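You operate a simulated robot arm through the tools that you are given. There is no shell and no other tool. Be economical: measure what you need, move in short steps, check, and stop when the job is done.

Carry out the task below with a simulated two-armed robot. There is one attempt and no reset: what you move stays moved.

JOB
Take the iron weight and leave it on the steel tray. Then fetch the blue sample roll and set it on the clear end of the checking bench. Then press the tally clear button two times. Keep to this order. Set down upright: iron weight.
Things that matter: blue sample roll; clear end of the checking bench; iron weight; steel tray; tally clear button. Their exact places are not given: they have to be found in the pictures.

The check looks at the end state, three seconds after you hand in, the way a careful person would. Anything else that was tipped, shoved, dropped, spilled or broken makes it a failure.

ROBOT AND FRAMES
Two 6-joint arms with fingered hands on one trunk, on a base that drives. Base frame: it is fixed to the floor where the robot stands at the start and does not move with it; the origin is under the middle of the robot, x ahead of it, y to its left, z up; the surface under the hand at the start is at about z = 780. Lengths are in mm, angles in rad, forces in N, time in s.
The left shoulder is at the start at [50, 170, 960], the right one opposite. With the tool pointing down near the work surface each hand reaches from about 520 to 780 mm from the robot's upright axis, wherever it stands, measured 20 degrees to its own side. Places, roughly: blue sample roll [-1500, 1500, 1000]; clear end of the checking bench (48x25 cm) [-2660, 1260, 820]; iron weight (6x4x6 cm) [600, 0, 300]; tally clear button [-1800, 1100, 800]. Payload 3.5 kg a hand.
The tool frame of a hand sits at the grasp point between the pads (the TCP): z along the fingers, y along the line on which they close. The tips reach 26 mm beyond it. Largest opening 132 mm; the body of the gripper starts 73 mm behind the TCP. The gripper is a hand of 3 fingers: y runs from the thumb to the fingers, the wrist lies at [0, 0, -234] in the tool frame, and closing takes about 1.5 s.
Orientation is that of the tool frame in the base frame, as a unit quaternion [x, y, z, w]. With the fingers straight down and closing along the base's y, the tool's x points along the base's -x, its y along +y and its z along -z.

CONTROLS
- The arms move only by the tool arm_command. It takes "left_increments", "right_increments" or both (then of equal length, played together; a hand with none holds still); each is a list of rows, each a list of 6 numbers: the turn, a rotation vector about the base's x, y, z in degrees, then the shift along the base's x, y, z in mm. In form: [[wx, wy, wz, dx, dy, dz], ...]. A call has 1 to 20 rows; each row is the pose to reach, as a shift and turn from the pose commanded when the call began. "left_claw" and "right_claw" are, for a hand that has rows, the opening, from 0 (shut) to 1 (fully open), set as the call begins (left out, the last holds). Rows are played at 5 a second. More than 50 mm and 0.15 rad between two rows, or a gripper value outside its range, and nothing of the call is played. A pose out of reach is approached as far as the arm can. The call stops where the force on the tool passes 40 N (or 10 N more than at its start, if that is more) or the arm is blocked; 0.2 s more then pass. The fingers move at their own pace (about 108 mm/s each) and stop on an object; they squeeze with about 26 N. The grip force told is the motor's: it shows also when the fingers shut on nothing. Time passes only in rows, and 0.2 s behind the last, so rows that repeat a pose let the fingers close. It gives the time, the measured TCP pose, the force on the tool (base axes), the opening and the grip force at its end, in the units of the frame above (readings bear some noise), with the torque about the TCP (base axes, N m) and any sound that the robot's microphone picked up, and new pictures: "pictures" is both (left out), scene, wrist or none (wrist: the cameras of the hands that moved).
- Cameras (640 x 400 px; columns grow to the right, rows downward): "scene" is now at [33.9, -15.6, 1534.1]; the picture's right is [0.02, -1.00, 0.00], its down [-0.81, -0.01, -0.58] and it looks along [0.58, 0.01, -0.81] (base axes); focal length 263 px, centre (320, 200). "left" rides on the left gripper at [-62, 3, -92] in its tool frame; the picture's right is [-0.05, -1.00, 0.00], its down [0.83, -0.04, -0.56] and it looks along [0.55, -0.03, 0.83] (tool axes); focal length 230 px, centre (320, 200). "right" rides on the right gripper at [62, 3, -92] in its tool frame; the picture's right is [-0.05, 1.00, 0.00], its down [-0.83, -0.04, -0.56] and it looks along [-0.55, -0.03, 0.83] (tool axes); focal length 230 px, centre (320, 200).
- slide_trunk(by): slides the trunk up (or, below 0, down) by that many mm; the arms and the scene camera ride with it, the base frame stays. It gives what a move gives, with no picture.
- roll_base(legs): drives the robot by 1 to 6 legs, each [ahead, left, turn to the left] in mm, mm and rad, along the robot's own axes; the way and the turn of a leg run together, so that a leg with both is an arc; at most 1500 mm and 3.142 rad a leg. The arms and the cameras ride along, it lands a little off, and it stops where it bumps. It gives what a move gives, and a new picture of the scene camera.
- move_fingers(finger1, finger2, thumb_bend, hand): sets how far each is bent, from 0 (flat) to 1 (curled in); at 0.3 the hand is open as for a grip, at 0.7 the pads meet at the TCP. One left out holds its place. A second passes; each finger stops where it meets its share of the squeeze, and holds until it gets a number again. A gripper value or a shape takes the hand back. It gives what a move gives, with no picture; readings hold the bend of each and the force on the fingers (four entries, about 0 where the hand has none), thumb and palm.
- hand_shape(shape, hand): the hand has 3 fingers and takes this shape, open, in about a second: jaw (thumb against the fingers, like two jaws); tri (thumb and two fingers); tip (a fingertip pinch); poke (one finger out to press); point (the index stretched); flat (the hand flat); cup (the hand cupped); fist (a fist). The gripper value then closes the fingers along that shape, each until it touches; the sizes above hold for jaw. It gives what a move gives, with no picture.
- turn_head(pan, tilt): turns the head with the scene camera to pan (to the left, within 1.501 rad either way) and tilt (down, from -0.506 to 1.204), counted from straight ahead of the robot. It gives what a move gives, and a new picture of the scene camera.
- probe_pixels(camera, pixels): for up to 12 pixels [column, row] of the newest picture of that camera ("zoom" is the newest enlarged one), the place [x, y, z] in the base frame of the surface seen there, good to about 2 mm, but the place of the scene camera against the robot may be out by one fixed shift of up to 25 mm in any direction. It takes no simulated time.
- inspect(camera, box): a new picture of the part [left, top, right, bottom] of that camera's present view, enlarged. It takes no simulated time.
- job_done(): hands the job in; it is judged then, once.

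Go step by step. Measure first, check grasps and placings, and put right what went wrong. The budget is 110 turns and 260 pictures, counting those below and the enlarged ones. Unless the task says otherwise, let go and move clear before handing in, and close with one line.

The tools are called as name(argument=value, ...) on one line, values as JSON. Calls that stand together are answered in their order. arm_command: Moves the arms, as the interface text tells. Its arguments: {"type":"object","properties":{"left_increments":{"type":"array","items":{"type":"array","items":{"type":"number"}}},"left_claw":{"type":"number"},"right_increments":{"type":"array","items":{"type":"array","items":{"type":"number"}}},"right_claw":{"type":"number"},"pictures":{"type":"string","enum":["both","scene","wrist","none"]}},"required":[]} The other tools are called the same way: slide_trunk (by) slides the trunk up or down; hand_shape (shape, hand) gives the hand a shape; move_fingers (finger1, finger2, thumb_bend, hand) moves the fingers one by one; roll_base (legs) drives the base; turn_head (pan, tilt) turns the head that bears the scene camera; probe_pixels (camera, pixels) gives the place of the surface under pixels of a picture; inspect (camera, box) takes an enlarged picture of a part of a camera's view; job_done () hands the job in.

At the start:

```text
t: 0.0
left_tcp_pos: [574.5, 346.0, 991.0]
left_orientation: [0.0, 1.0, 0.0, 0.0]
left_wrist_force: [0.5, -0.1, -0.7]
left_torque: [-0.02, -0.01, 0.0]
left_finger_gap: 131.8
left_gripper_force: 0.1
left_shape: jaw
left_bend: [0.3, 0.3, 0.3]
left_finger forces: [0.0, 0.0, 0.1, 0.0, 0.0, 0.1]
right_tcp_pos: [647.5, -170.8, 984.2]
right_orientation: [0.0, 1.0, 0.0, 0.0]
right_wrist_force: [-0.2, -0.4, -0.4]
right_torque: [0.01, -0.03, -0.03]
right_finger_gap: 131.7
right_gripper_force: 0.0
right_shape: jaw
right_bend: [0.3, 0.3, 0.3]
right_finger forces: [0.0, 0.0, 0.0, 0.1, 0.1, 0.0]
trunk travel left (down, up): [-575.0, 135.0]
robot x, y, heading: [-0.4, 0.1, 0.004]
head pan, tilt: [0.016, 0.948]
```

scene: 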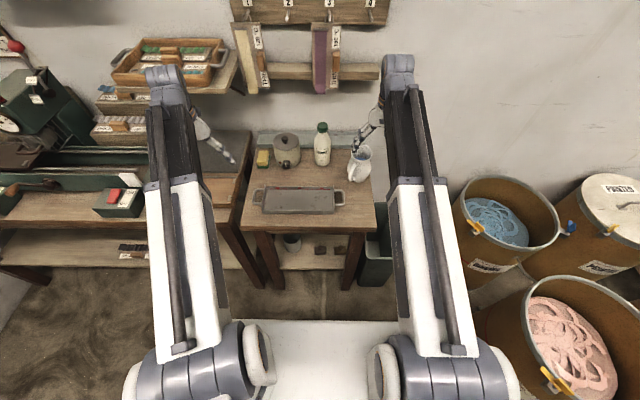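
right: 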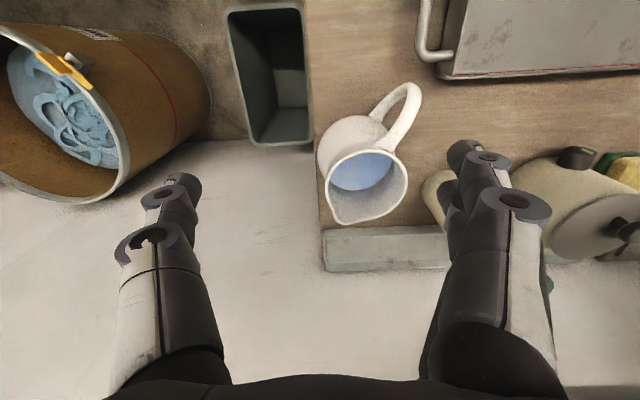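
left: 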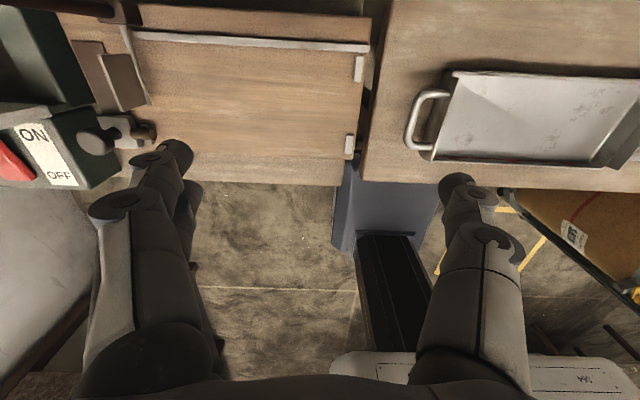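

The table with the steel tray is ahead (pixels ~300,200), and its lower shelf (~310,250) holds small dark objects, one of which is probably the iron weight. I'll zoom in and probe.

inspect(camera="scene", box=[230, 170, 400, 330])

probe_pixels(camera="scene", pixels=[[292, 243], [320, 250], [340, 250], [300, 200], [265, 210], [335, 210], [270, 190], [335, 190], [250, 230], [372, 230], [300, 265], [343, 200]])

```text
2.50 times, centred on (315, 250) of scene
```

zoom: 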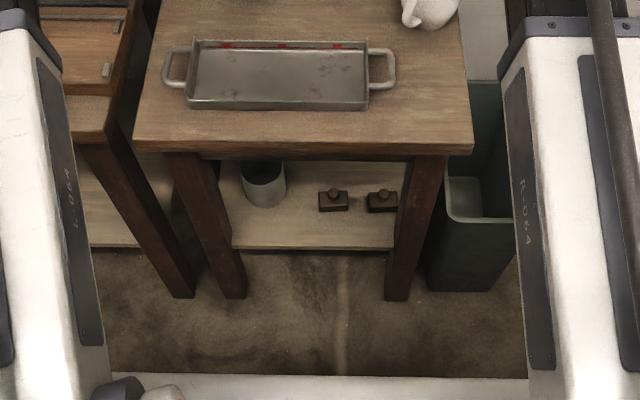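

```text
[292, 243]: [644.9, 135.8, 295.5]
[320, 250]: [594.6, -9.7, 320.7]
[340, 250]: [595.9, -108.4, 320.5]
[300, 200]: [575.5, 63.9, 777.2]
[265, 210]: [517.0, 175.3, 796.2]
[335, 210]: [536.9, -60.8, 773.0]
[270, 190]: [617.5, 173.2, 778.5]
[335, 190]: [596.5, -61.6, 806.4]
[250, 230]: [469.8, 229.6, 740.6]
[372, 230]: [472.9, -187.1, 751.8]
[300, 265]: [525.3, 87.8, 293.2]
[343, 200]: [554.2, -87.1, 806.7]
```

There are two similar small dark weights on the shelf, at y≈-10 and y≈-108. I'll zoom tighter to tell them apart, then look around with the head.

inspect(camera="scene", box=[305, 235, 355, 266])

turn_head(pan=1.5, tilt=0.5)

```text
12.80 times, centred on (330, 250) of scene
```

zoom: 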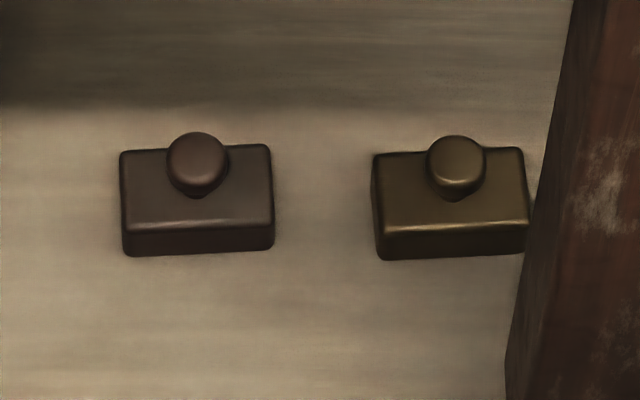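

```text
t: 1.6
left_tcp_pos: [573.8, 344.8, 993.2]
left_orientation: [0.0, 1.0, 0.0, 0.0]
left_wrist_force: [0.0, 0.0, 0.0]
left_torque: [-0.01, -0.02, 0.02]
left_finger_gap: 131.8
left_gripper_force: 0.1
left_shape: jaw
left_bend: [0.3, 0.3, 0.3]
left_finger forces: [0.1, 0.0, 0.0, 0.0, 0.0, 0.0]
right_tcp_pos: [646.6, -170.6, 983.6]
right_orientation: [0.0, 1.0, 0.0, 0.0]
right_wrist_force: [0.3, 0.0, 0.8]
right_torque: [-0.02, 0.0, 0.0]
right_finger_gap: 131.7
right_gripper_force: 0.0
right_shape: jaw
right_bend: [0.3, 0.3, 0.3]
right_finger forces: [0.0, 0.0, 0.0, 0.0, 0.0, 0.0]
trunk travel left (down, up): [-575.0, 135.0]
robot x, y, heading: [0.8, 0.3, 0.002]
head pan, tilt: [1.499, 0.499]
```

scene: 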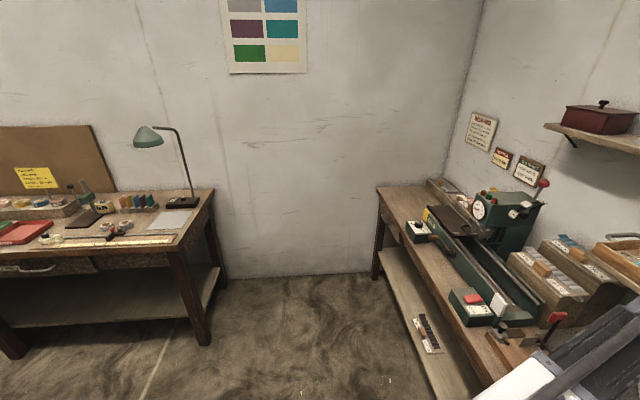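

The left weight (y≈-10) is dull iron; the right one is brassy. The left view shows a bench at the far left wall, probably with the later items; I'll probe it and look right.

probe_pixels(camera="scene", pixels=[[210, 195], [170, 245], [205, 340], [10, 355], [60, 240], [100, 205], [185, 225], [300, 270], [440, 350], [300, 390], [20, 390], [40, 178]])

inspect(camera="scene", box=[0, 110, 224, 290])

turn_head(pan=-1.5, tilt=0.6)

```text
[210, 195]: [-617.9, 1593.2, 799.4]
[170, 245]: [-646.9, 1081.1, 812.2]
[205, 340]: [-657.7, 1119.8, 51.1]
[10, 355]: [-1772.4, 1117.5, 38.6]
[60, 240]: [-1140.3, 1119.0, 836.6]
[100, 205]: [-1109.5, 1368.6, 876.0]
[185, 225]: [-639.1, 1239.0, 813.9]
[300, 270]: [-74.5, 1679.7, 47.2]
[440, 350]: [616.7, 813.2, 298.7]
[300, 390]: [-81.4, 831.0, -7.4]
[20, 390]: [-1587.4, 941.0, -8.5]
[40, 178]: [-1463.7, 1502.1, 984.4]
```

```text
2.22 times, centred on (112, 200) of scene
```

zoom: 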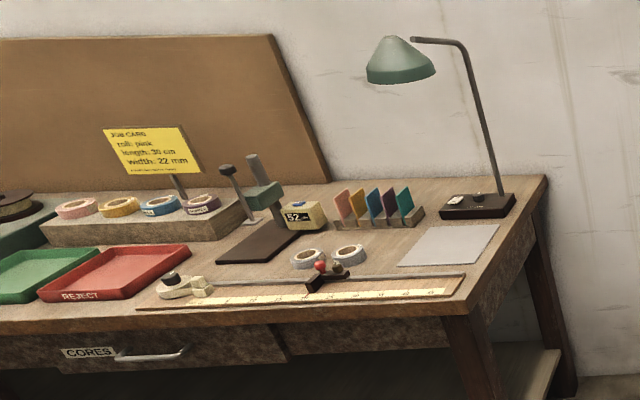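

```text
t: 4.2
left_tcp_pos: [572.8, 346.7, 992.8]
left_orientation: [0.0, 1.0, 0.0, 0.0]
left_wrist_force: [-0.2, 0.1, -1.0]
left_torque: [0.01, -0.02, 0.02]
left_finger_gap: 131.8
left_gripper_force: 0.1
left_shape: jaw
left_bend: [0.3, 0.3, 0.3]
left_finger forces: [0.0, 0.1, 0.1, 0.1, 0.0, 0.0]
right_tcp_pos: [646.8, -171.6, 985.3]
right_orientation: [0.0, 1.0, -0.001, 0.0]
right_wrist_force: [0.2, -0.5, 0.0]
right_torque: [0.0, 0.01, -0.03]
right_finger_gap: 131.9
right_gripper_force: 0.1
right_shape: jaw
right_bend: [0.3, 0.3, 0.3]
right_finger forces: [0.0, 0.1, 0.0, 0.1, 0.0, 0.0]
trunk travel left (down, up): [-575.0, 135.0]
robot x, y, heading: [-1.1, -0.0, -0.002]
head pan, tilt: [-1.499, 0.6]
```

scene: 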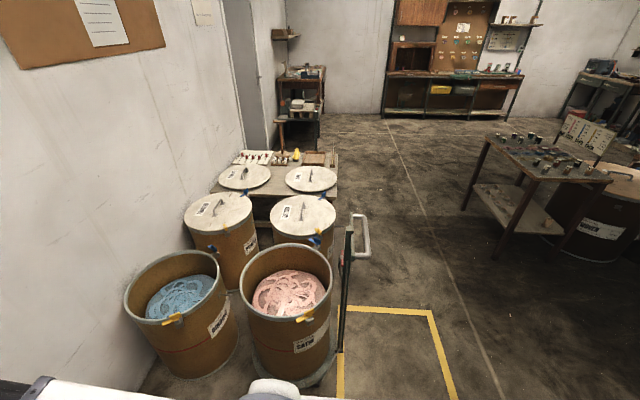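

Bins and a cart stand on my right; I'll probe their extents before backing off.

probe_pixels(camera="scene", pixels=[[320, 385], [347, 300], [365, 250], [300, 260], [440, 380], [480, 200], [575, 240], [350, 390], [400, 390], [620, 390], [260, 385], [500, 390]])

turn_head(pan=0.0, tilt=1.2)

```text
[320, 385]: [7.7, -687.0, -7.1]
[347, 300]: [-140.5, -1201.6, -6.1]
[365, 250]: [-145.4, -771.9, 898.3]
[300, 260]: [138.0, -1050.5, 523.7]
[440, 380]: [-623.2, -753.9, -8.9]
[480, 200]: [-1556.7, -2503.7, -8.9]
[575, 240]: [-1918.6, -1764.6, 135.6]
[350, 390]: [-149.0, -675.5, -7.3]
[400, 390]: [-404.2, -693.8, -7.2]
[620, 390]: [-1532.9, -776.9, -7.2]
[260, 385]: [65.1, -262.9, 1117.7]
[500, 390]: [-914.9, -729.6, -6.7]
```

```text
t: 5.8
left_tcp_pos: [574.1, 346.0, 990.4]
left_orientation: [0.001, 1.0, 0.0, 0.001]
left_wrist_force: [-0.1, 0.6, 0.1]
left_torque: [0.0, 0.01, 0.03]
left_finger_gap: 132.1
left_gripper_force: 0.1
left_shape: jaw
left_bend: [0.3, 0.3, 0.3]
left_finger forces: [0.0, 0.0, 0.0, 0.0, 0.0, 0.0]
right_tcp_pos: [646.6, -169.7, 983.4]
right_orientation: [0.0, 1.0, -0.001, 0.0]
right_wrist_force: [0.5, 0.8, -1.0]
right_torque: [-0.03, 0.01, 0.01]
right_finger_gap: 132.1
right_gripper_force: 0.0
right_shape: jaw
right_bend: [0.3, 0.3, 0.3]
right_finger forces: [0.1, 0.0, 0.0, 0.1, 0.0, 0.1]
trunk travel left (down, up): [-575.0, 135.0]
robot x, y, heading: [-0.0, -2.2, 0.003]
head pan, tilt: [0.0, 1.201]
```

scene: 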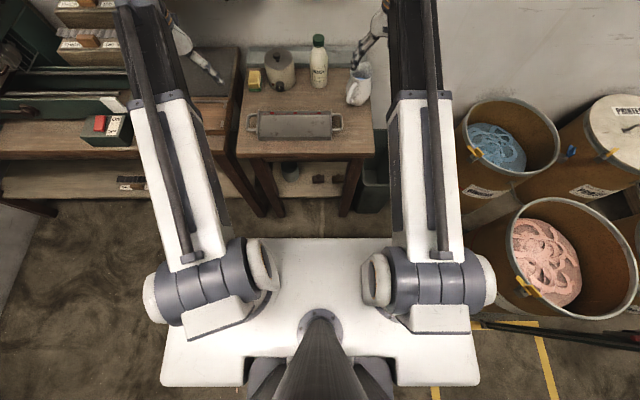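

The view down shows the base front edge near row 240, the tray, and the shelf. I'll probe the table legs, base edges, tray corners and the weight again for planning.

probe_pixels(camera="scene", pixels=[[320, 245], [200, 260], [170, 380], [475, 330], [275, 210], [348, 210], [318, 179], [258, 154], [369, 151], [385, 205], [262, 130], [310, 198]])

inspect(camera="scene", box=[230, 95, 390, 215])

```text
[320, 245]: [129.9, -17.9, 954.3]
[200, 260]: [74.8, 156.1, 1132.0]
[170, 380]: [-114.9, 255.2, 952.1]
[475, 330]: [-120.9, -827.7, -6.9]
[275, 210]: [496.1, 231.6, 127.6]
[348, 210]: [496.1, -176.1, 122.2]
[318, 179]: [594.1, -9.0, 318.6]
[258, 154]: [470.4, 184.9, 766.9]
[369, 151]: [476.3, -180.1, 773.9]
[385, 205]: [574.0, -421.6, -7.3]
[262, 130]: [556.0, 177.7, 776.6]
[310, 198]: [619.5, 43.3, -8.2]
```

```text
3.33 times, centred on (310, 155) of scene
```

zoom: 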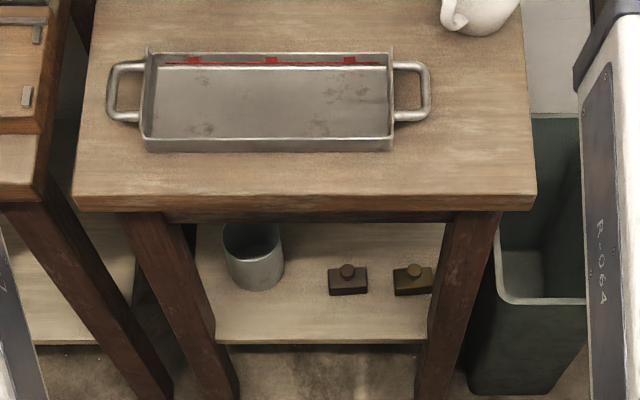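

Legs sit at y≈+230 and -176 with the shelf open between; I plan a pitched reach by the left hand from the front. First I back off, then shift right.

roll_base(legs=[[-450, 0, 0], [0, -120, 0]])

```text
t: 9.4
left_tcp_pos: [117.3, 223.4, 991.3]
left_orientation: [0.0, 1.0, 0.0, 0.0]
left_wrist_force: [-1.1, -0.7, -0.5]
left_torque: [0.0, 0.02, 0.0]
left_finger_gap: 132.1
left_gripper_force: 0.1
left_shape: jaw
left_bend: [0.3, 0.3, 0.3]
left_finger forces: [0.0, 0.1, 0.1, 0.0, 0.1, 0.0]
right_tcp_pos: [191.1, -293.5, 983.4]
right_orientation: [0.0, 1.0, 0.0, -0.001]
right_wrist_force: [0.2, -0.9, 1.1]
right_torque: [-0.01, 0.0, 0.02]
right_finger_gap: 131.9
right_gripper_force: 0.1
right_shape: jaw
right_bend: [0.3, 0.3, 0.3]
right_finger forces: [0.0, 0.1, 0.1, 0.0, 0.1, 0.1]
trunk travel left (down, up): [-575.0, 135.0]
robot x, y, heading: [-459.1, -123.4, -0.0]
head pan, tilt: [0.0, 1.201]
```

scene: 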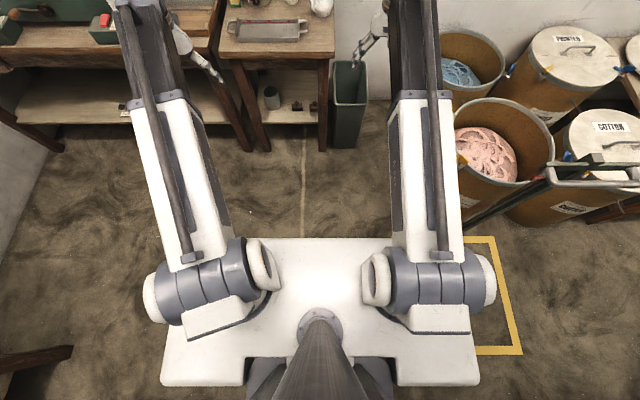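

Clear floor ahead. Now I pitch the left hand 45° forward keeping the wrist in place, and lift the right hand back slightly.

arm_command(left_increments=[[0, -7.5, 0, 27, 0, 11], [0, -15, 0, 54, 0, 22], [0, -22.5, 0, 81, 0, 33], [0, -30, 0, 108, 0, 44], [0, -37.5, 0, 135, 0, 55], [0, -45, 0, 162, 0, 66]], right_increments=[[0, 0, 0, -15, 0, 10], [0, 0, 0, -30, 0, 20], [0, 0, 0, -45, 0, 30], [0, 0, 0, -60, 0, 40], [0, 0, 0, -75, 0, 50], [0, 0, 0, -90, 0, 60]], left_claw=0.75, pictures="none")

slide_trunk(by=-560)

turn_head(pan=0.15, tilt=0.5)

```text
t: 10.8
left_tcp_pos: [281.0, 222.9, 1058.4]
left_orientation: [0.0, 0.923, 0.0, 0.384]
left_wrist_force: [0.0, -0.4, -0.2]
left_torque: [0.0, 0.01, -0.02]
left_finger_gap: 99.3
left_gripper_force: 0.0
left_shape: jaw
left_bend: [0.63, 0.63, 0.6]
left_finger forces: [0.0, 0.1, 0.0, 0.0, 0.0, 0.0]
right_tcp_pos: [101.8, -293.6, 1044.4]
right_orientation: [0.0, 1.0, 0.0, 0.0]
right_wrist_force: [0.5, 0.1, 0.4]
right_torque: [-0.03, -0.01, -0.04]
right_finger_gap: 131.8
right_gripper_force: 0.1
right_shape: jaw
right_bend: [0.3, 0.3, 0.3]
right_finger forces: [0.0, 0.1, 0.0, 0.1, 0.1, 0.0]
trunk travel left (down, up): [-575.0, 135.0]
robot x, y, heading: [-456.2, -123.1, 0.004]
head pan, tilt: [0.0, 1.201]
```

```text
refused: -560 is not a number from -400 to 400
```

```text
t: 11.8
left_tcp_pos: [279.7, 222.1, 1058.0]
left_orientation: [0.0, 0.924, 0.0, 0.383]
left_wrist_force: [0.1, 0.2, 0.5]
left_torque: [0.0, 0.02, -0.02]
left_finger_gap: 99.2
left_gripper_force: 0.0
left_shape: jaw
left_bend: [0.63, 0.63, 0.6]
left_finger forces: [0.1, 0.1, 0.0, 0.0, 0.0, 0.0]
right_tcp_pos: [102.7, -294.4, 1044.2]
right_orientation: [0.0, 1.0, -0.001, -0.001]
right_wrist_force: [-0.1, 0.9, 0.2]
right_torque: [0.0, -0.01, 0.01]
right_finger_gap: 131.8
right_gripper_force: 0.1
right_shape: jaw
right_bend: [0.3, 0.3, 0.3]
right_finger forces: [0.0, 0.0, 0.1, 0.0, 0.0, 0.1]
trunk travel left (down, up): [-575.0, 135.0]
robot x, y, heading: [-453.8, -124.4, -0.001]
head pan, tilt: [0.15, 0.499]
```

scene: 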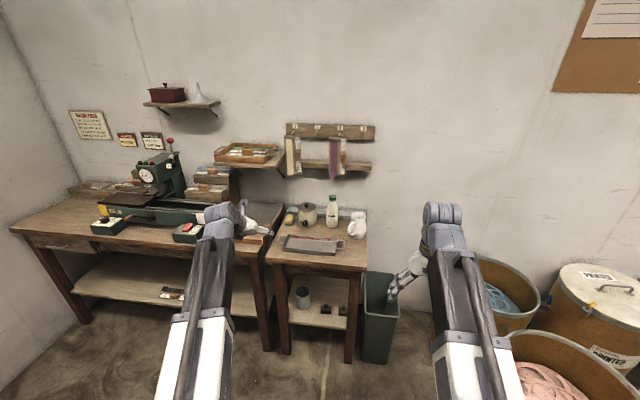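

Pose is fine; the trunk slide needs two steps.

slide_trunk(by=-300)

slide_trunk(by=-250)

turn_head(pan=0.1, tilt=0.5)

```text
t: 14.8
left_tcp_pos: [280.2, 222.6, 758.6]
left_orientation: [-0.001, 0.924, 0.0, 0.383]
left_wrist_force: [-0.3, 1.2, -0.4]
left_torque: [0.04, -0.01, -0.03]
left_finger_gap: 99.3
left_gripper_force: 0.0
left_shape: jaw
left_bend: [0.63, 0.63, 0.6]
left_finger forces: [0.0, 0.0, 0.0, 0.0, 0.0, 0.1]
right_tcp_pos: [102.2, -294.1, 743.9]
right_orientation: [0.0, 1.0, 0.0, -0.001]
right_wrist_force: [-0.4, 1.5, 0.1]
right_torque: [0.02, 0.03, 0.0]
right_finger_gap: 131.8
right_gripper_force: 0.1
right_shape: jaw
right_bend: [0.3, 0.3, 0.3]
right_finger forces: [0.1, 0.0, 0.0, 0.0, 0.0, 0.0]
trunk travel left (down, up): [-275.0, 435.0]
robot x, y, heading: [-457.1, -121.2, 0.002]
head pan, tilt: [0.15, 0.499]
```

```text
t: 17.4
left_tcp_pos: [280.0, 223.2, 508.3]
left_orientation: [0.0, 0.924, 0.0, 0.383]
left_wrist_force: [0.2, -0.3, -0.5]
left_torque: [0.02, 0.01, -0.01]
left_finger_gap: 99.4
left_gripper_force: 0.1
left_shape: jaw
left_bend: [0.63, 0.63, 0.6]
left_finger forces: [0.0, 0.1, 0.1, 0.1, 0.0, 0.0]
right_tcp_pos: [102.5, -293.4, 494.7]
right_orientation: [0.0, 1.0, -0.001, 0.0]
right_wrist_force: [0.3, 0.9, -0.1]
right_torque: [-0.04, 0.02, -0.03]
right_finger_gap: 131.8
right_gripper_force: 0.1
right_shape: jaw
right_bend: [0.3, 0.3, 0.3]
right_finger forces: [0.1, 0.1, 0.0, 0.0, 0.0, 0.1]
trunk travel left (down, up): [-25.0, 685.0]
robot x, y, heading: [-455.1, -119.3, 0.002]
head pan, tilt: [0.15, 0.499]
```

```text
t: 18.1
left_tcp_pos: [279.0, 222.3, 507.0]
left_orientation: [0.0, 0.924, 0.0, 0.383]
left_wrist_force: [0.1, 0.1, -0.1]
left_torque: [0.01, 0.01, -0.01]
left_finger_gap: 99.3
left_gripper_force: 0.0
left_shape: jaw
left_bend: [0.63, 0.63, 0.6]
left_finger forces: [0.1, 0.0, 0.1, 0.1, 0.0, 0.0]
right_tcp_pos: [101.6, -293.7, 494.8]
right_orientation: [0.0, 1.0, 0.0, 0.0]
right_wrist_force: [0.0, 0.6, -0.2]
right_torque: [0.0, -0.01, 0.01]
right_finger_gap: 131.9
right_gripper_force: 0.1
right_shape: jaw
right_bend: [0.3, 0.3, 0.3]
right_finger forces: [0.1, 0.1, 0.0, 0.1, 0.0, 0.1]
trunk travel left (down, up): [-25.0, 685.0]
robot x, y, heading: [-454.7, -120.3, -0.002]
head pan, tilt: [0.099, 0.499]
```

scene: 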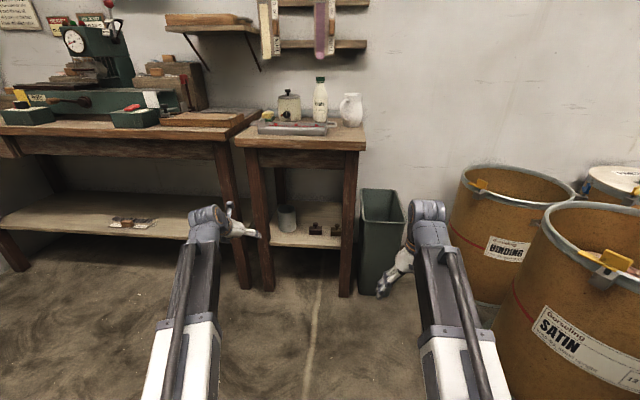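

The table and shelf are visible with the weight at (315,229). I move the left hand to y≈-10 and lower it, before driving in.

arm_command(left_increments=[[0, 0, 0, 0, -40, -10], [0, 0, 0, 0, -80, -25], [0, 0, 0, 0, -120, -40], [0, 0, 0, 0, -160, -55], [0, 0, 0, 0, -200, -70], [0, 0, 0, 0, -233, -90], [0, 0, 0, 0, -233, -90]], pictures="both")

probe_pixels(camera="scene", pixels=[[315, 229], [334, 229], [266, 280], [345, 285], [240, 275], [300, 158], [250, 200], [355, 200]])

```text
t: 19.7
left_tcp_pos: [279.9, -11.8, 417.1]
left_orientation: [0.0, 0.924, 0.0, 0.382]
left_wrist_force: [0.7, 0.0, 0.4]
left_torque: [-0.01, -0.02, 0.02]
left_finger_gap: 99.4
left_gripper_force: 0.0
left_shape: jaw
left_bend: [0.63, 0.63, 0.6]
left_finger forces: [0.0, 0.0, 0.0, 0.0, 0.1, 0.0]
right_tcp_pos: [102.2, -293.9, 493.5]
right_orientation: [0.001, 1.0, 0.0, 0.0]
right_wrist_force: [0.2, 1.2, 0.1]
right_torque: [-0.01, -0.02, -0.01]
right_finger_gap: 131.5
right_gripper_force: 0.1
right_shape: jaw
right_bend: [0.3, 0.3, 0.3]
right_finger forces: [0.0, 0.1, 0.1, 0.0, 0.1, 0.0]
trunk travel left (down, up): [-25.0, 685.0]
robot x, y, heading: [-455.5, -119.0, 0.001]
head pan, tilt: [0.099, 0.499]
```

scene: 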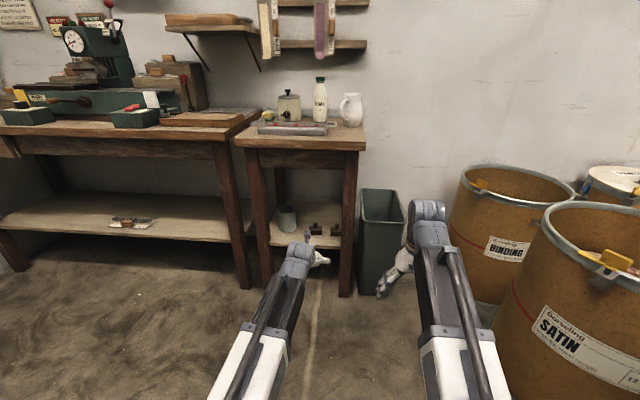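
left: 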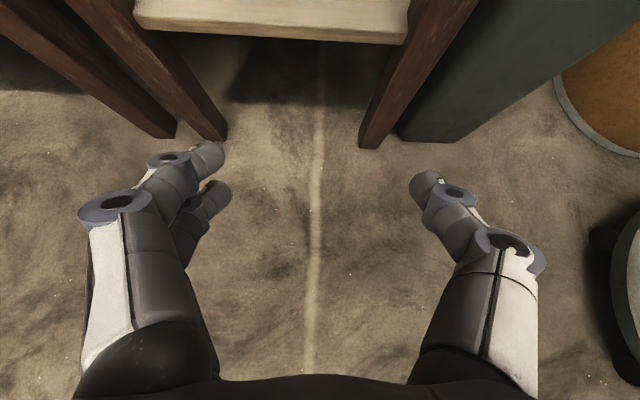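

```text
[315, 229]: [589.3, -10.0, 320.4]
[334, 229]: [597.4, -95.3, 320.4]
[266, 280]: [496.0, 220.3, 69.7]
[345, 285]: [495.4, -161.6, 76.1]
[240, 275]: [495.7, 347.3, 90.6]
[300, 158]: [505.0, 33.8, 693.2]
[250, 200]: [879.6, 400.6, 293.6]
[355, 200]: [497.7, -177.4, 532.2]
```

Fingers aligned at y≈-12. I check the elbow's place, then drive forward 200.

probe_pixels(camera="scene", pixels=[[297, 250], [295, 265], [427, 210], [318, 258]])

roll_base(legs=[[200, 0, 0]])

arm_command(left_increments=[[0, 0, 0, 5, 0, 0]], pictures="wrist")

```text
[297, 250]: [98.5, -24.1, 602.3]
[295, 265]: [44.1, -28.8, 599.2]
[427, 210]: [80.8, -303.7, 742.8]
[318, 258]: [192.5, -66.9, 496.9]
```

```text
t: 21.3
left_tcp_pos: [479.0, -11.3, 416.6]
left_orientation: [0.0, 0.924, 0.0, 0.383]
left_wrist_force: [-0.1, -0.6, 0.0]
left_torque: [0.0, 0.02, -0.01]
left_finger_gap: 99.0
left_gripper_force: 0.0
left_shape: jaw
left_bend: [0.63, 0.63, 0.6]
left_finger forces: [0.0, 0.1, 0.1, 0.0, 0.1, 0.0]
right_tcp_pos: [302.8, -293.6, 494.2]
right_orientation: [0.0, 1.0, 0.0, -0.001]
right_wrist_force: [-0.2, 0.2, 0.5]
right_torque: [-0.01, 0.01, -0.02]
right_finger_gap: 131.8
right_gripper_force: 0.1
right_shape: jaw
right_bend: [0.3, 0.3, 0.3]
right_finger forces: [0.1, 0.0, 0.0, 0.0, 0.0, 0.0]
trunk travel left (down, up): [-25.0, 685.0]
robot x, y, heading: [-253.2, -122.1, 0.006]
head pan, tilt: [0.099, 0.499]
```

scene: 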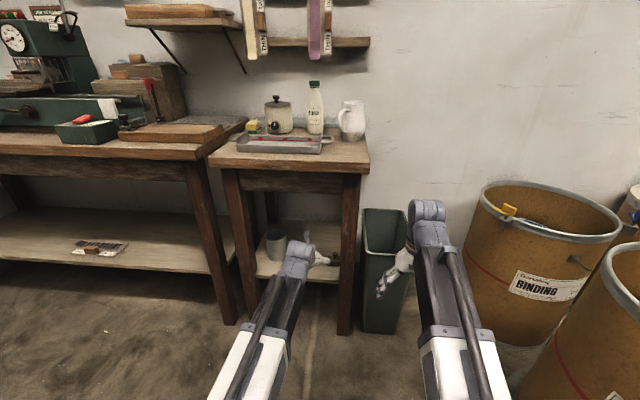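

```text
t: 21.7
left_tcp_pos: [484.8, -10.2, 415.9]
left_orientation: [-0.001, 0.924, 0.0, 0.382]
left_wrist_force: [0.2, -0.5, -0.3]
left_torque: [0.05, 0.02, -0.01]
left_finger_gap: 99.5
left_gripper_force: 0.1
left_shape: jaw
left_bend: [0.63, 0.63, 0.6]
left_finger forces: [0.0, 0.0, 0.1, 0.0, 0.0, 0.0]
right_tcp_pos: [302.4, -294.2, 494.1]
right_orientation: [0.0, 1.0, 0.0, 0.0]
right_wrist_force: [-0.3, -0.6, 1.1]
right_torque: [0.0, -0.02, 0.01]
right_finger_gap: 132.1
right_gripper_force: 0.0
right_shape: jaw
right_bend: [0.3, 0.3, 0.3]
right_finger forces: [0.0, 0.1, 0.1, 0.1, 0.1, 0.0]
trunk travel left (down, up): [-25.0, 685.0]
robot x, y, heading: [-255.7, -122.5, 0.001]
head pan, tilt: [0.099, 0.499]
```

left: 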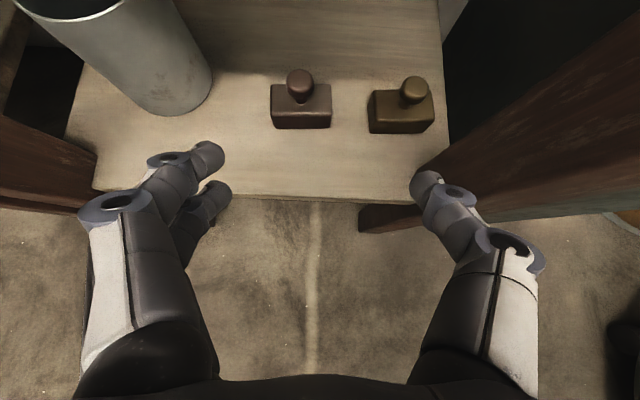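

The iron weight is clear in the left wrist view at (300,105), brass at (402,108). Probing with the wrist camera.

probe_pixels(camera="left", pixels=[[273, 125], [329, 125], [281, 90], [327, 88], [300, 76], [302, 107], [372, 130], [300, 150], [302, 120], [375, 97], [211, 85], [300, 190]])

```text
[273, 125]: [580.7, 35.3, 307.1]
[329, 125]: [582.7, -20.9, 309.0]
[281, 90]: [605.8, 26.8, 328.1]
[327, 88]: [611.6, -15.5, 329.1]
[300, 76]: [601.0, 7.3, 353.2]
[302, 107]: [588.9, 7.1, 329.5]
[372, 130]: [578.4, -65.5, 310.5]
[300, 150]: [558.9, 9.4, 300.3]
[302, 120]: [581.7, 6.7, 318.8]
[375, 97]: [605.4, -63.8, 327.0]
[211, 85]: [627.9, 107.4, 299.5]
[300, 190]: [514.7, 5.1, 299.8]
```

Iron weight body: x 580–620, y −22..36, z 300–330. I close to ~82 mm, align to y=7 and approach on the 45° line.

arm_command(left_increments=[[0, 0, 0, 18, 9, -8], [0, 0, 0, 35, 17, -16], [0, 0, 0, 55, 17, -36], [0, 0, 0, 65, 17, -46], [0, 0, 0, 65, 17, -46]], left_claw=0.64, pictures="wrist")

```text
t: 22.9
left_tcp_pos: [550.1, 6.6, 371.3]
left_orientation: [-0.001, 0.924, 0.0, 0.383]
left_wrist_force: [-0.2, 0.1, 0.6]
left_torque: [0.02, 0.04, -0.06]
left_finger_gap: 85.0
left_gripper_force: 0.0
left_shape: jaw
left_bend: [0.7, 0.7, 0.68]
left_finger forces: [0.0, 0.1, 0.0, 0.0, 0.1, 0.0]
right_tcp_pos: [302.6, -293.8, 493.8]
right_orientation: [-0.001, 1.0, 0.0, 0.0]
right_wrist_force: [0.7, -0.3, 0.8]
right_torque: [0.01, 0.02, 0.01]
right_finger_gap: 132.2
right_gripper_force: 0.0
right_shape: jaw
right_bend: [0.3, 0.3, 0.3]
right_finger forces: [0.0, 0.0, 0.1, 0.1, 0.1, 0.0]
trunk travel left (down, up): [-25.0, 685.0]
robot x, y, heading: [-256.4, -122.0, 0.006]
head pan, tilt: [0.099, 0.499]
```

left: 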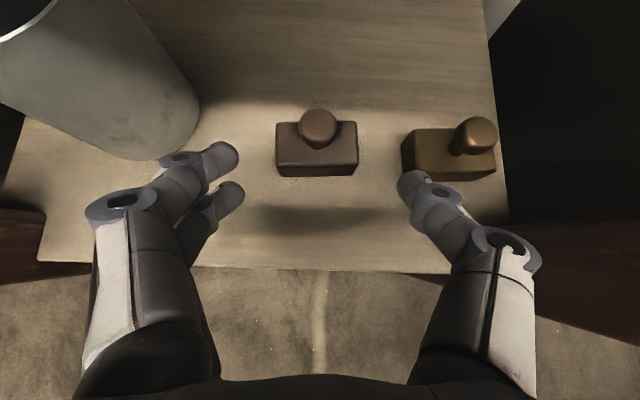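

Centred (weight 275–357, tips ~238 and ~398). I probe the fingertip positions to check clearance to the brass weight.

probe_pixels(camera="left", pixels=[[400, 185], [412, 174], [428, 178], [236, 160], [240, 192], [222, 148], [402, 160], [357, 170], [277, 170]])

```text
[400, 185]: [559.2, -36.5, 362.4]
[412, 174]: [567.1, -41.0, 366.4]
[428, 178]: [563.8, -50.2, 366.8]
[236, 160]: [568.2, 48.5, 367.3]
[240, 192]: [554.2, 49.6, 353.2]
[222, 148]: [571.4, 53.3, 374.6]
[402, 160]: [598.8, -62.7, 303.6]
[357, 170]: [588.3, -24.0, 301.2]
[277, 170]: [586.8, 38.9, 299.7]
```

Clearances: ~13 mm / ~9 mm inside, ~8 mm to brass. Advance to grasp and then close.

arm_command(left_increments=[[0, 0, 0, 15, 1, -15], [0, 0, 0, 30, 1, -30], [0, 0, 0, 41, 1, -41], [0, 0, 0, 41, 1, -41]], pictures="wrist")

```text
t: 23.9
left_tcp_pos: [590.4, 7.8, 329.8]
left_orientation: [-0.001, 0.923, 0.001, 0.384]
left_wrist_force: [0.4, -0.3, 7.8]
left_torque: [0.41, -0.08, -0.01]
left_finger_gap: 84.4
left_gripper_force: 0.0
left_shape: jaw
left_bend: [0.7, 0.71, 0.68]
left_finger forces: [0.0, 7.8, 0.0, 0.1, 0.0, 0.0]
right_tcp_pos: [302.8, -293.6, 494.8]
right_orientation: [0.0, 1.0, 0.0, 0.0]
right_wrist_force: [-0.1, -0.9, -0.1]
right_torque: [-0.02, 0.04, 0.01]
right_finger_gap: 132.3
right_gripper_force: 0.0
right_shape: jaw
right_bend: [0.3, 0.3, 0.3]
right_finger forces: [0.1, 0.0, 0.0, 0.1, 0.1, 0.1]
trunk travel left (down, up): [-25.0, 685.0]
robot x, y, heading: [-253.1, -123.8, 0.003]
head pan, tilt: [0.099, 0.499]
```

left: 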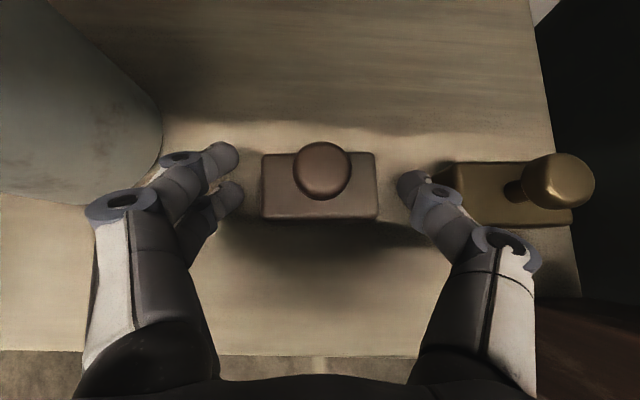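

The lower finger touches the shelf (7.8 N). I raise 7 mm and then close.

arm_command(left_increments=[[0, 0, 0, 4, 0, 7], [0, 0, 0, 4, 0, 7]], pictures="none")

arm_command(left_increments=[[0, 0, 0, 0, 0, 0], [0, 0, 0, 0, 0, 0], [0, 0, 0, 0, 0, 0], [0, 0, 0, 0, 0, 0], [0, 0, 0, 0, 0, 0], [0, 0, 0, 0, 0, 0], [0, 0, 0, 0, 0, 0]], left_claw=0.2, pictures="wrist")

```text
t: 24.5
left_tcp_pos: [594.0, 6.8, 334.2]
left_orientation: [-0.001, 0.924, 0.001, 0.383]
left_wrist_force: [0.9, 0.7, 1.2]
left_torque: [0.0, 0.01, 0.01]
left_finger_gap: 84.6
left_gripper_force: 0.0
left_shape: jaw
left_bend: [0.7, 0.71, 0.68]
left_finger forces: [0.0, 0.0, 0.0, 0.1, 0.0, 0.1]
right_tcp_pos: [301.6, -293.3, 494.0]
right_orientation: [-0.001, 1.0, -0.001, 0.0]
right_wrist_force: [0.2, 0.2, 0.3]
right_torque: [0.04, -0.01, 0.0]
right_finger_gap: 131.9
right_gripper_force: 0.1
right_shape: jaw
right_bend: [0.3, 0.3, 0.3]
right_finger forces: [0.0, 0.0, 0.1, 0.0, 0.1, 0.0]
trunk travel left (down, up): [-25.0, 685.0]
robot x, y, heading: [-258.2, -125.3, 0.002]
head pan, tilt: [0.099, 0.499]
```

```text
t: 26.1
left_tcp_pos: [594.7, 6.5, 334.7]
left_orientation: [0.001, 0.924, -0.001, 0.383]
left_wrist_force: [0.9, 0.9, 0.9]
left_torque: [0.18, -0.03, 0.03]
left_finger_gap: 53.4
left_gripper_force: 25.9
left_shape: jaw
left_bend: [0.73, 0.73, 0.7]
left_finger forces: [11.4, 12.0, 0.0, 0.0, 23.2, 0.0]
right_tcp_pos: [302.3, -293.3, 494.2]
right_orientation: [0.0, 1.0, -0.001, 0.0]
right_wrist_force: [-0.8, -0.2, 0.6]
right_torque: [0.01, 0.03, 0.0]
right_finger_gap: 131.8
right_gripper_force: 0.0
right_shape: jaw
right_bend: [0.3, 0.3, 0.3]
right_finger forces: [0.0, 0.1, 0.0, 0.0, 0.1, 0.0]
trunk travel left (down, up): [-25.0, 685.0]
robot x, y, heading: [-251.8, -119.5, -0.002]
head pan, tilt: [0.099, 0.499]
```

left: 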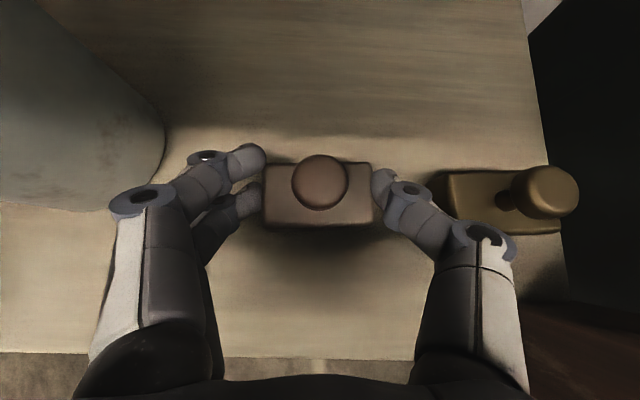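

All three fingers hold the weight (gap 53, ~24 N). I lift straight up 50 mm and check.

arm_command(left_increments=[[0, 0, 0, 0, 0, 12], [0, 0, 0, 0, 0, 30], [0, 0, 0, 0, 0, 50], [0, 0, 0, 0, 0, 50]], pictures="wrist")

```text
t: 27.1
left_tcp_pos: [594.6, 9.3, 385.7]
left_orientation: [0.0, 0.924, 0.0, 0.382]
left_wrist_force: [0.4, 0.7, -5.6]
left_torque: [0.01, 0.04, 0.05]
left_finger_gap: 53.5
left_gripper_force: 26.0
left_shape: jaw
left_bend: [0.73, 0.73, 0.7]
left_finger forces: [9.4, 12.0, 0.0, 0.1, 23.5, 0.0]
right_tcp_pos: [303.1, -292.3, 494.7]
right_orientation: [-0.001, 1.0, 0.0, 0.0]
right_wrist_force: [0.1, 0.2, -0.7]
right_torque: [-0.01, -0.02, -0.01]
right_finger_gap: 132.1
right_gripper_force: 0.1
right_shape: jaw
right_bend: [0.3, 0.3, 0.3]
right_finger forces: [0.1, 0.0, 0.0, 0.0, 0.0, 0.0]
trunk travel left (down, up): [-25.0, 685.0]
robot x, y, heading: [-255.4, -121.1, 0.001]
head pan, tilt: [0.099, 0.499]
```

left: 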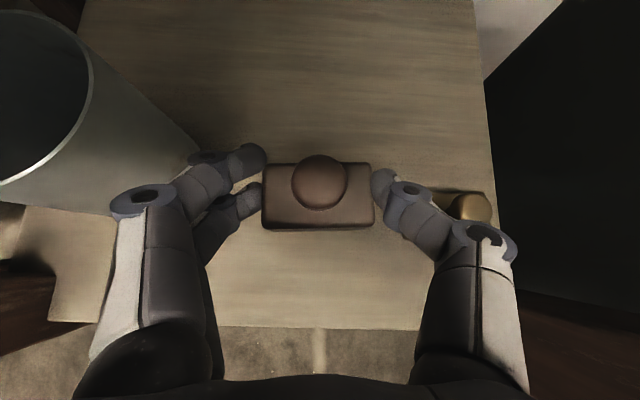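

The weight is held (5.6 N) and upright. Back off, raise the trunk, then return over the tray.

roll_base(legs=[[-300, 0, 0]])

slide_trunk(by=300)

slide_trunk(by=230)

turn_head(pan=0.15, tilt=0.65)

```text
t: 29.1
left_tcp_pos: [296.5, 10.4, 385.7]
left_orientation: [-0.001, 0.924, 0.0, 0.382]
left_wrist_force: [-0.7, -0.3, -5.6]
left_torque: [0.01, 0.02, 0.01]
left_finger_gap: 53.4
left_gripper_force: 26.0
left_shape: jaw
left_bend: [0.73, 0.73, 0.7]
left_finger forces: [9.4, 12.0, 0.0, 0.0, 23.3, 0.0]
right_tcp_pos: [5.5, -292.8, 493.9]
right_orientation: [-0.002, 1.0, 0.0, 0.0]
right_wrist_force: [-0.6, 0.7, -0.1]
right_torque: [-0.02, 0.03, 0.01]
right_finger_gap: 131.8
right_gripper_force: 0.1
right_shape: jaw
right_bend: [0.3, 0.3, 0.3]
right_finger forces: [0.1, 0.0, 0.1, 0.0, 0.0, 0.0]
trunk travel left (down, up): [-25.0, 685.0]
robot x, y, heading: [-551.3, -123.5, 0.004]
head pan, tilt: [0.099, 0.499]
```

scene: 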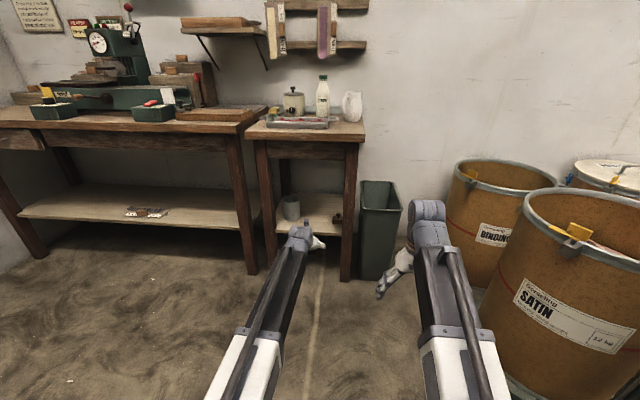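

```text
t: 32.1
left_tcp_pos: [296.7, 10.8, 685.1]
left_orientation: [-0.002, 0.925, 0.001, 0.381]
left_wrist_force: [-0.2, 0.0, -5.5]
left_torque: [-0.02, 0.05, -0.01]
left_finger_gap: 53.0
left_gripper_force: 26.4
left_shape: jaw
left_bend: [0.73, 0.73, 0.7]
left_finger forces: [9.3, 12.0, 0.0, 0.0, 23.3, 0.0]
right_tcp_pos: [6.6, -292.4, 793.3]
right_orientation: [-0.001, 1.0, 0.0, 0.0]
right_wrist_force: [-0.7, 0.3, -0.3]
right_torque: [-0.01, -0.02, 0.02]
right_finger_gap: 131.9
right_gripper_force: 0.0
right_shape: jaw
right_bend: [0.3, 0.3, 0.3]
right_finger forces: [0.0, 0.0, 0.0, 0.0, 0.0, 0.0]
trunk travel left (down, up): [-325.0, 385.0]
robot x, y, heading: [-556.4, -126.4, 0.008]
head pan, tilt: [0.099, 0.499]
```

```text
t: 34.5
left_tcp_pos: [298.1, 10.1, 915.4]
left_orientation: [-0.002, 0.924, 0.001, 0.382]
left_wrist_force: [0.4, 0.3, -5.5]
left_torque: [0.04, 0.04, -0.01]
left_finger_gap: 53.1
left_gripper_force: 25.9
left_shape: jaw
left_bend: [0.73, 0.73, 0.7]
left_finger forces: [9.3, 12.0, 0.0, 0.1, 23.2, 0.0]
right_tcp_pos: [6.6, -294.3, 1023.4]
right_orientation: [-0.003, 1.0, 0.001, -0.001]
right_wrist_force: [-0.7, -0.9, 0.5]
right_torque: [0.03, 0.01, -0.02]
right_finger_gap: 132.0
right_gripper_force: 0.0
right_shape: jaw
right_bend: [0.3, 0.3, 0.3]
right_finger forces: [0.1, 0.0, 0.0, 0.0, 0.0, 0.0]
trunk travel left (down, up): [-555.0, 155.0]
robot x, y, heading: [-552.5, -123.0, 0.002]
head pan, tilt: [0.099, 0.499]
```

```text
t: 35.2
left_tcp_pos: [297.2, 10.5, 916.3]
left_orientation: [-0.001, 0.924, 0.0, 0.383]
left_wrist_force: [-0.6, -0.1, -4.8]
left_torque: [-0.02, 0.04, 0.02]
left_finger_gap: 53.1
left_gripper_force: 26.3
left_shape: jaw
left_bend: [0.73, 0.73, 0.7]
left_finger forces: [9.2, 12.0, 0.0, 0.1, 23.2, 0.1]
right_tcp_pos: [5.6, -292.2, 1023.6]
right_orientation: [-0.001, 1.0, 0.0, 0.001]
right_wrist_force: [-0.2, -0.1, 0.1]
right_torque: [-0.02, -0.01, 0.02]
right_finger_gap: 132.1
right_gripper_force: 0.1
right_shape: jaw
right_bend: [0.3, 0.3, 0.3]
right_finger forces: [0.1, 0.1, 0.0, 0.0, 0.1, 0.0]
trunk travel left (down, up): [-555.0, 155.0]
robot x, y, heading: [-555.6, -122.3, -0.003]
head pan, tilt: [0.15, 0.649]
```

scene: 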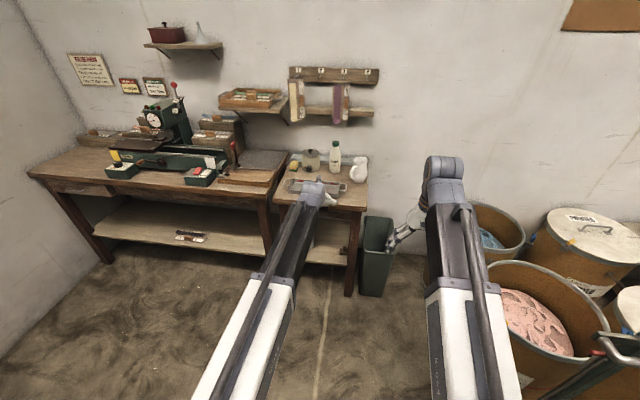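

Driving forward 230 mm with the weight well above the tray, then use the wrist view.

roll_base(legs=[[230, 0, 0]])

arm_command(left_increments=[[0, 0, 0, 5, 30, 0], [0, 0, 0, 5, 50, 0], [0, 0, 0, 5, 50, 0]], pictures="both")

```text
t: 36.9
left_tcp_pos: [526.0, 10.7, 915.1]
left_orientation: [-0.001, 0.924, 0.0, 0.381]
left_wrist_force: [-0.4, 0.7, -4.6]
left_torque: [0.01, 0.03, 0.02]
left_finger_gap: 53.2
left_gripper_force: 26.1
left_shape: jaw
left_bend: [0.73, 0.73, 0.7]
left_finger forces: [9.3, 12.0, 0.1, 0.1, 23.2, 0.0]
right_tcp_pos: [234.9, -293.1, 1022.9]
right_orientation: [-0.001, 1.0, 0.0, -0.001]
right_wrist_force: [0.4, -0.8, 1.0]
right_torque: [-0.03, 0.0, 0.0]
right_finger_gap: 131.9
right_gripper_force: 0.0
right_shape: jaw
right_bend: [0.3, 0.3, 0.3]
right_finger forces: [0.1, 0.0, 0.0, 0.1, 0.0, 0.1]
trunk travel left (down, up): [-555.0, 155.0]
robot x, y, heading: [-322.7, -126.9, 0.003]
head pan, tilt: [0.15, 0.649]
```

scene: 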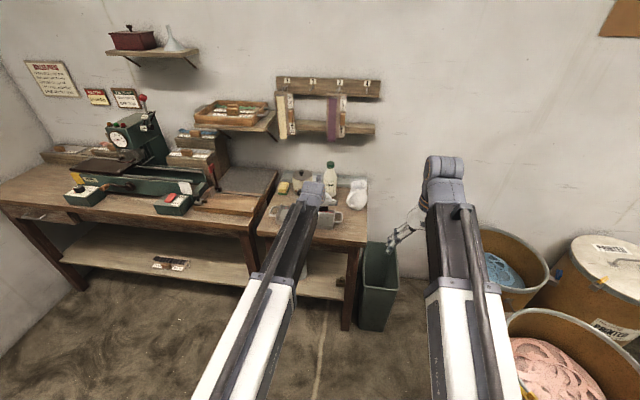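

```text
t: 37.7
left_tcp_pos: [532.5, 62.4, 914.6]
left_orientation: [-0.002, 0.924, 0.001, 0.382]
left_wrist_force: [-0.4, 0.4, -5.3]
left_torque: [-0.04, 0.01, 0.01]
left_finger_gap: 47.3
left_gripper_force: 25.8
left_shape: jaw
left_bend: [0.76, 0.72, 0.71]
left_finger forces: [15.0, 17.4, 0.0, 0.0, 19.8, 0.0]
right_tcp_pos: [234.1, -292.0, 1024.7]
right_orientation: [-0.001, 1.0, -0.001, 0.0]
right_wrist_force: [0.3, 0.1, 0.3]
right_torque: [0.0, -0.02, 0.03]
right_finger_gap: 132.2
right_gripper_force: 0.1
right_shape: jaw
right_bend: [0.3, 0.3, 0.3]
right_finger forces: [0.1, 0.1, 0.0, 0.1, 0.0, 0.0]
trunk travel left (down, up): [-555.0, 155.0]
robot x, y, heading: [-325.6, -123.5, 0.002]
head pan, tilt: [0.15, 0.649]
```

scene: 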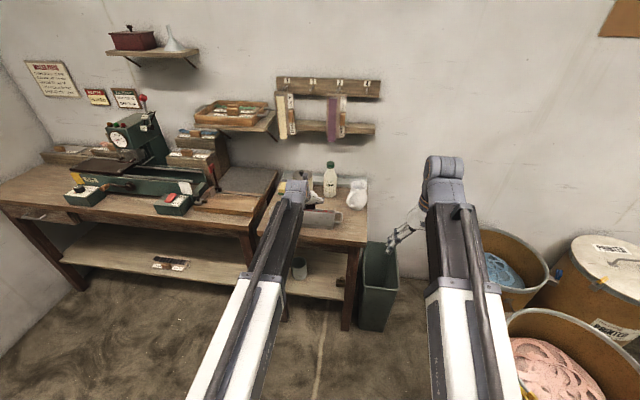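
left: 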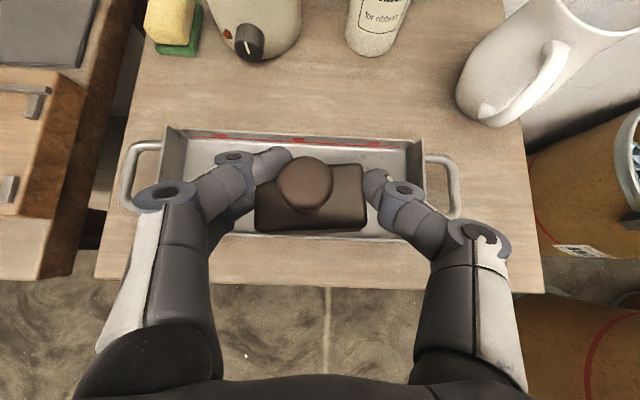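

After the sideways move the gap changed to 47 mm and finger 1 bent more, so the weight shifted in the hand. I zoom in to check its attitude.

inspect(camera="left", box=[200, 120, 440, 270])

probe_pixels(camera="left", pixels=[[260, 225], [360, 225], [262, 198], [355, 170], [305, 180], [200, 140], [400, 142], [180, 200], [395, 215], [300, 146], [400, 170], [250, 232]])

```text
2.67 times, centred on (320, 195) of left
```

zoom: 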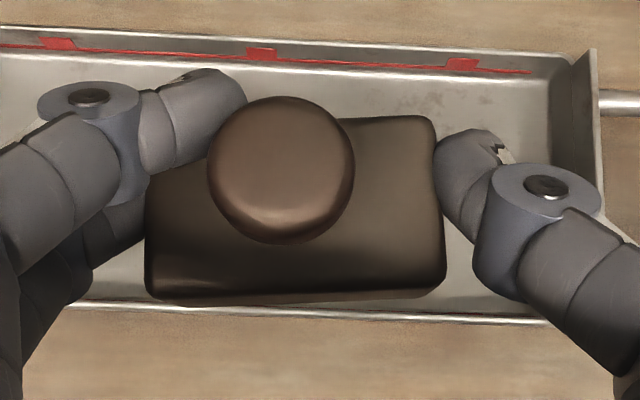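

```text
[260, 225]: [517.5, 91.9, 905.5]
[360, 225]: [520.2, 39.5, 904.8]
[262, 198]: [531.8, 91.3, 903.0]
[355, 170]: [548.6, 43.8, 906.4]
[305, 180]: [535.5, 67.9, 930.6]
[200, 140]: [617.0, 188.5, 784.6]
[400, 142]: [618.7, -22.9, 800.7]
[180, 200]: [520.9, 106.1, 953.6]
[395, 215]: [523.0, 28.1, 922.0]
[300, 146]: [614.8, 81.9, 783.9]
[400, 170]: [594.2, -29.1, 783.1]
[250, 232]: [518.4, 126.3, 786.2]
```

The weight stays level (top face ~905 at three corners), bottom ≈875, centre ≈(535,66); finger 1 slid behind the corner onto the knob. I move gently over the tray middle and lower most of the way.

arm_command(left_increments=[[0, 0, 0, 5, 0, 0], [0, 0, 0, 12, 0, -5], [0, 0, 0, 20, 0, -13], [0, 0, 0, 27, 0, -23], [0, 0, 0, 32, 0, -33], [0, 0, 0, 32, 0, -43], [0, 0, 0, 32, 0, -53], [0, 0, 0, 32, 0, -63], [0, 0, 0, 32, 0, -71], [0, 0, 0, 32, 0, -77], [0, 0, 0, 32, 0, -77]], pictures="wrist")

probe_pixels(camera="left", pixels=[[265, 225], [355, 225], [350, 175], [390, 250], [250, 250], [420, 200], [300, 150]])

```text
t: 40.1
left_tcp_pos: [562.6, 60.4, 838.6]
left_orientation: [-0.002, 0.924, 0.0, 0.381]
left_wrist_force: [-0.3, -0.2, -6.5]
left_torque: [-0.03, 0.06, -0.03]
left_finger_gap: 47.2
left_gripper_force: 26.0
left_shape: jaw
left_bend: [0.76, 0.72, 0.71]
left_finger forces: [14.1, 17.4, 0.0, 0.1, 19.8, 0.0]
right_tcp_pos: [234.1, -291.8, 1024.5]
right_orientation: [-0.002, 1.0, 0.0, 0.0]
right_wrist_force: [0.1, -0.3, -0.1]
right_torque: [0.01, -0.01, 0.01]
right_finger_gap: 131.7
right_gripper_force: 0.1
right_shape: jaw
right_bend: [0.3, 0.3, 0.3]
right_finger forces: [0.1, 0.0, 0.0, 0.0, 0.0, 0.1]
trunk travel left (down, up): [-555.0, 155.0]
robot x, y, heading: [-325.9, -125.1, -0.003]
head pan, tilt: [0.15, 0.649]
```

left: 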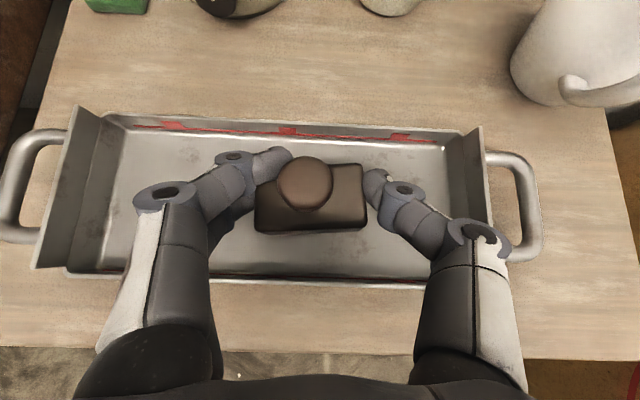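

```text
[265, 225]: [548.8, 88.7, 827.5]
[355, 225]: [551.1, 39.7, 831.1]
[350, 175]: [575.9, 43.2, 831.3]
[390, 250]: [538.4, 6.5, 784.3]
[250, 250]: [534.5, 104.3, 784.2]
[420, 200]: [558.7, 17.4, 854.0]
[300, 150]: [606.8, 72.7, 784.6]
```

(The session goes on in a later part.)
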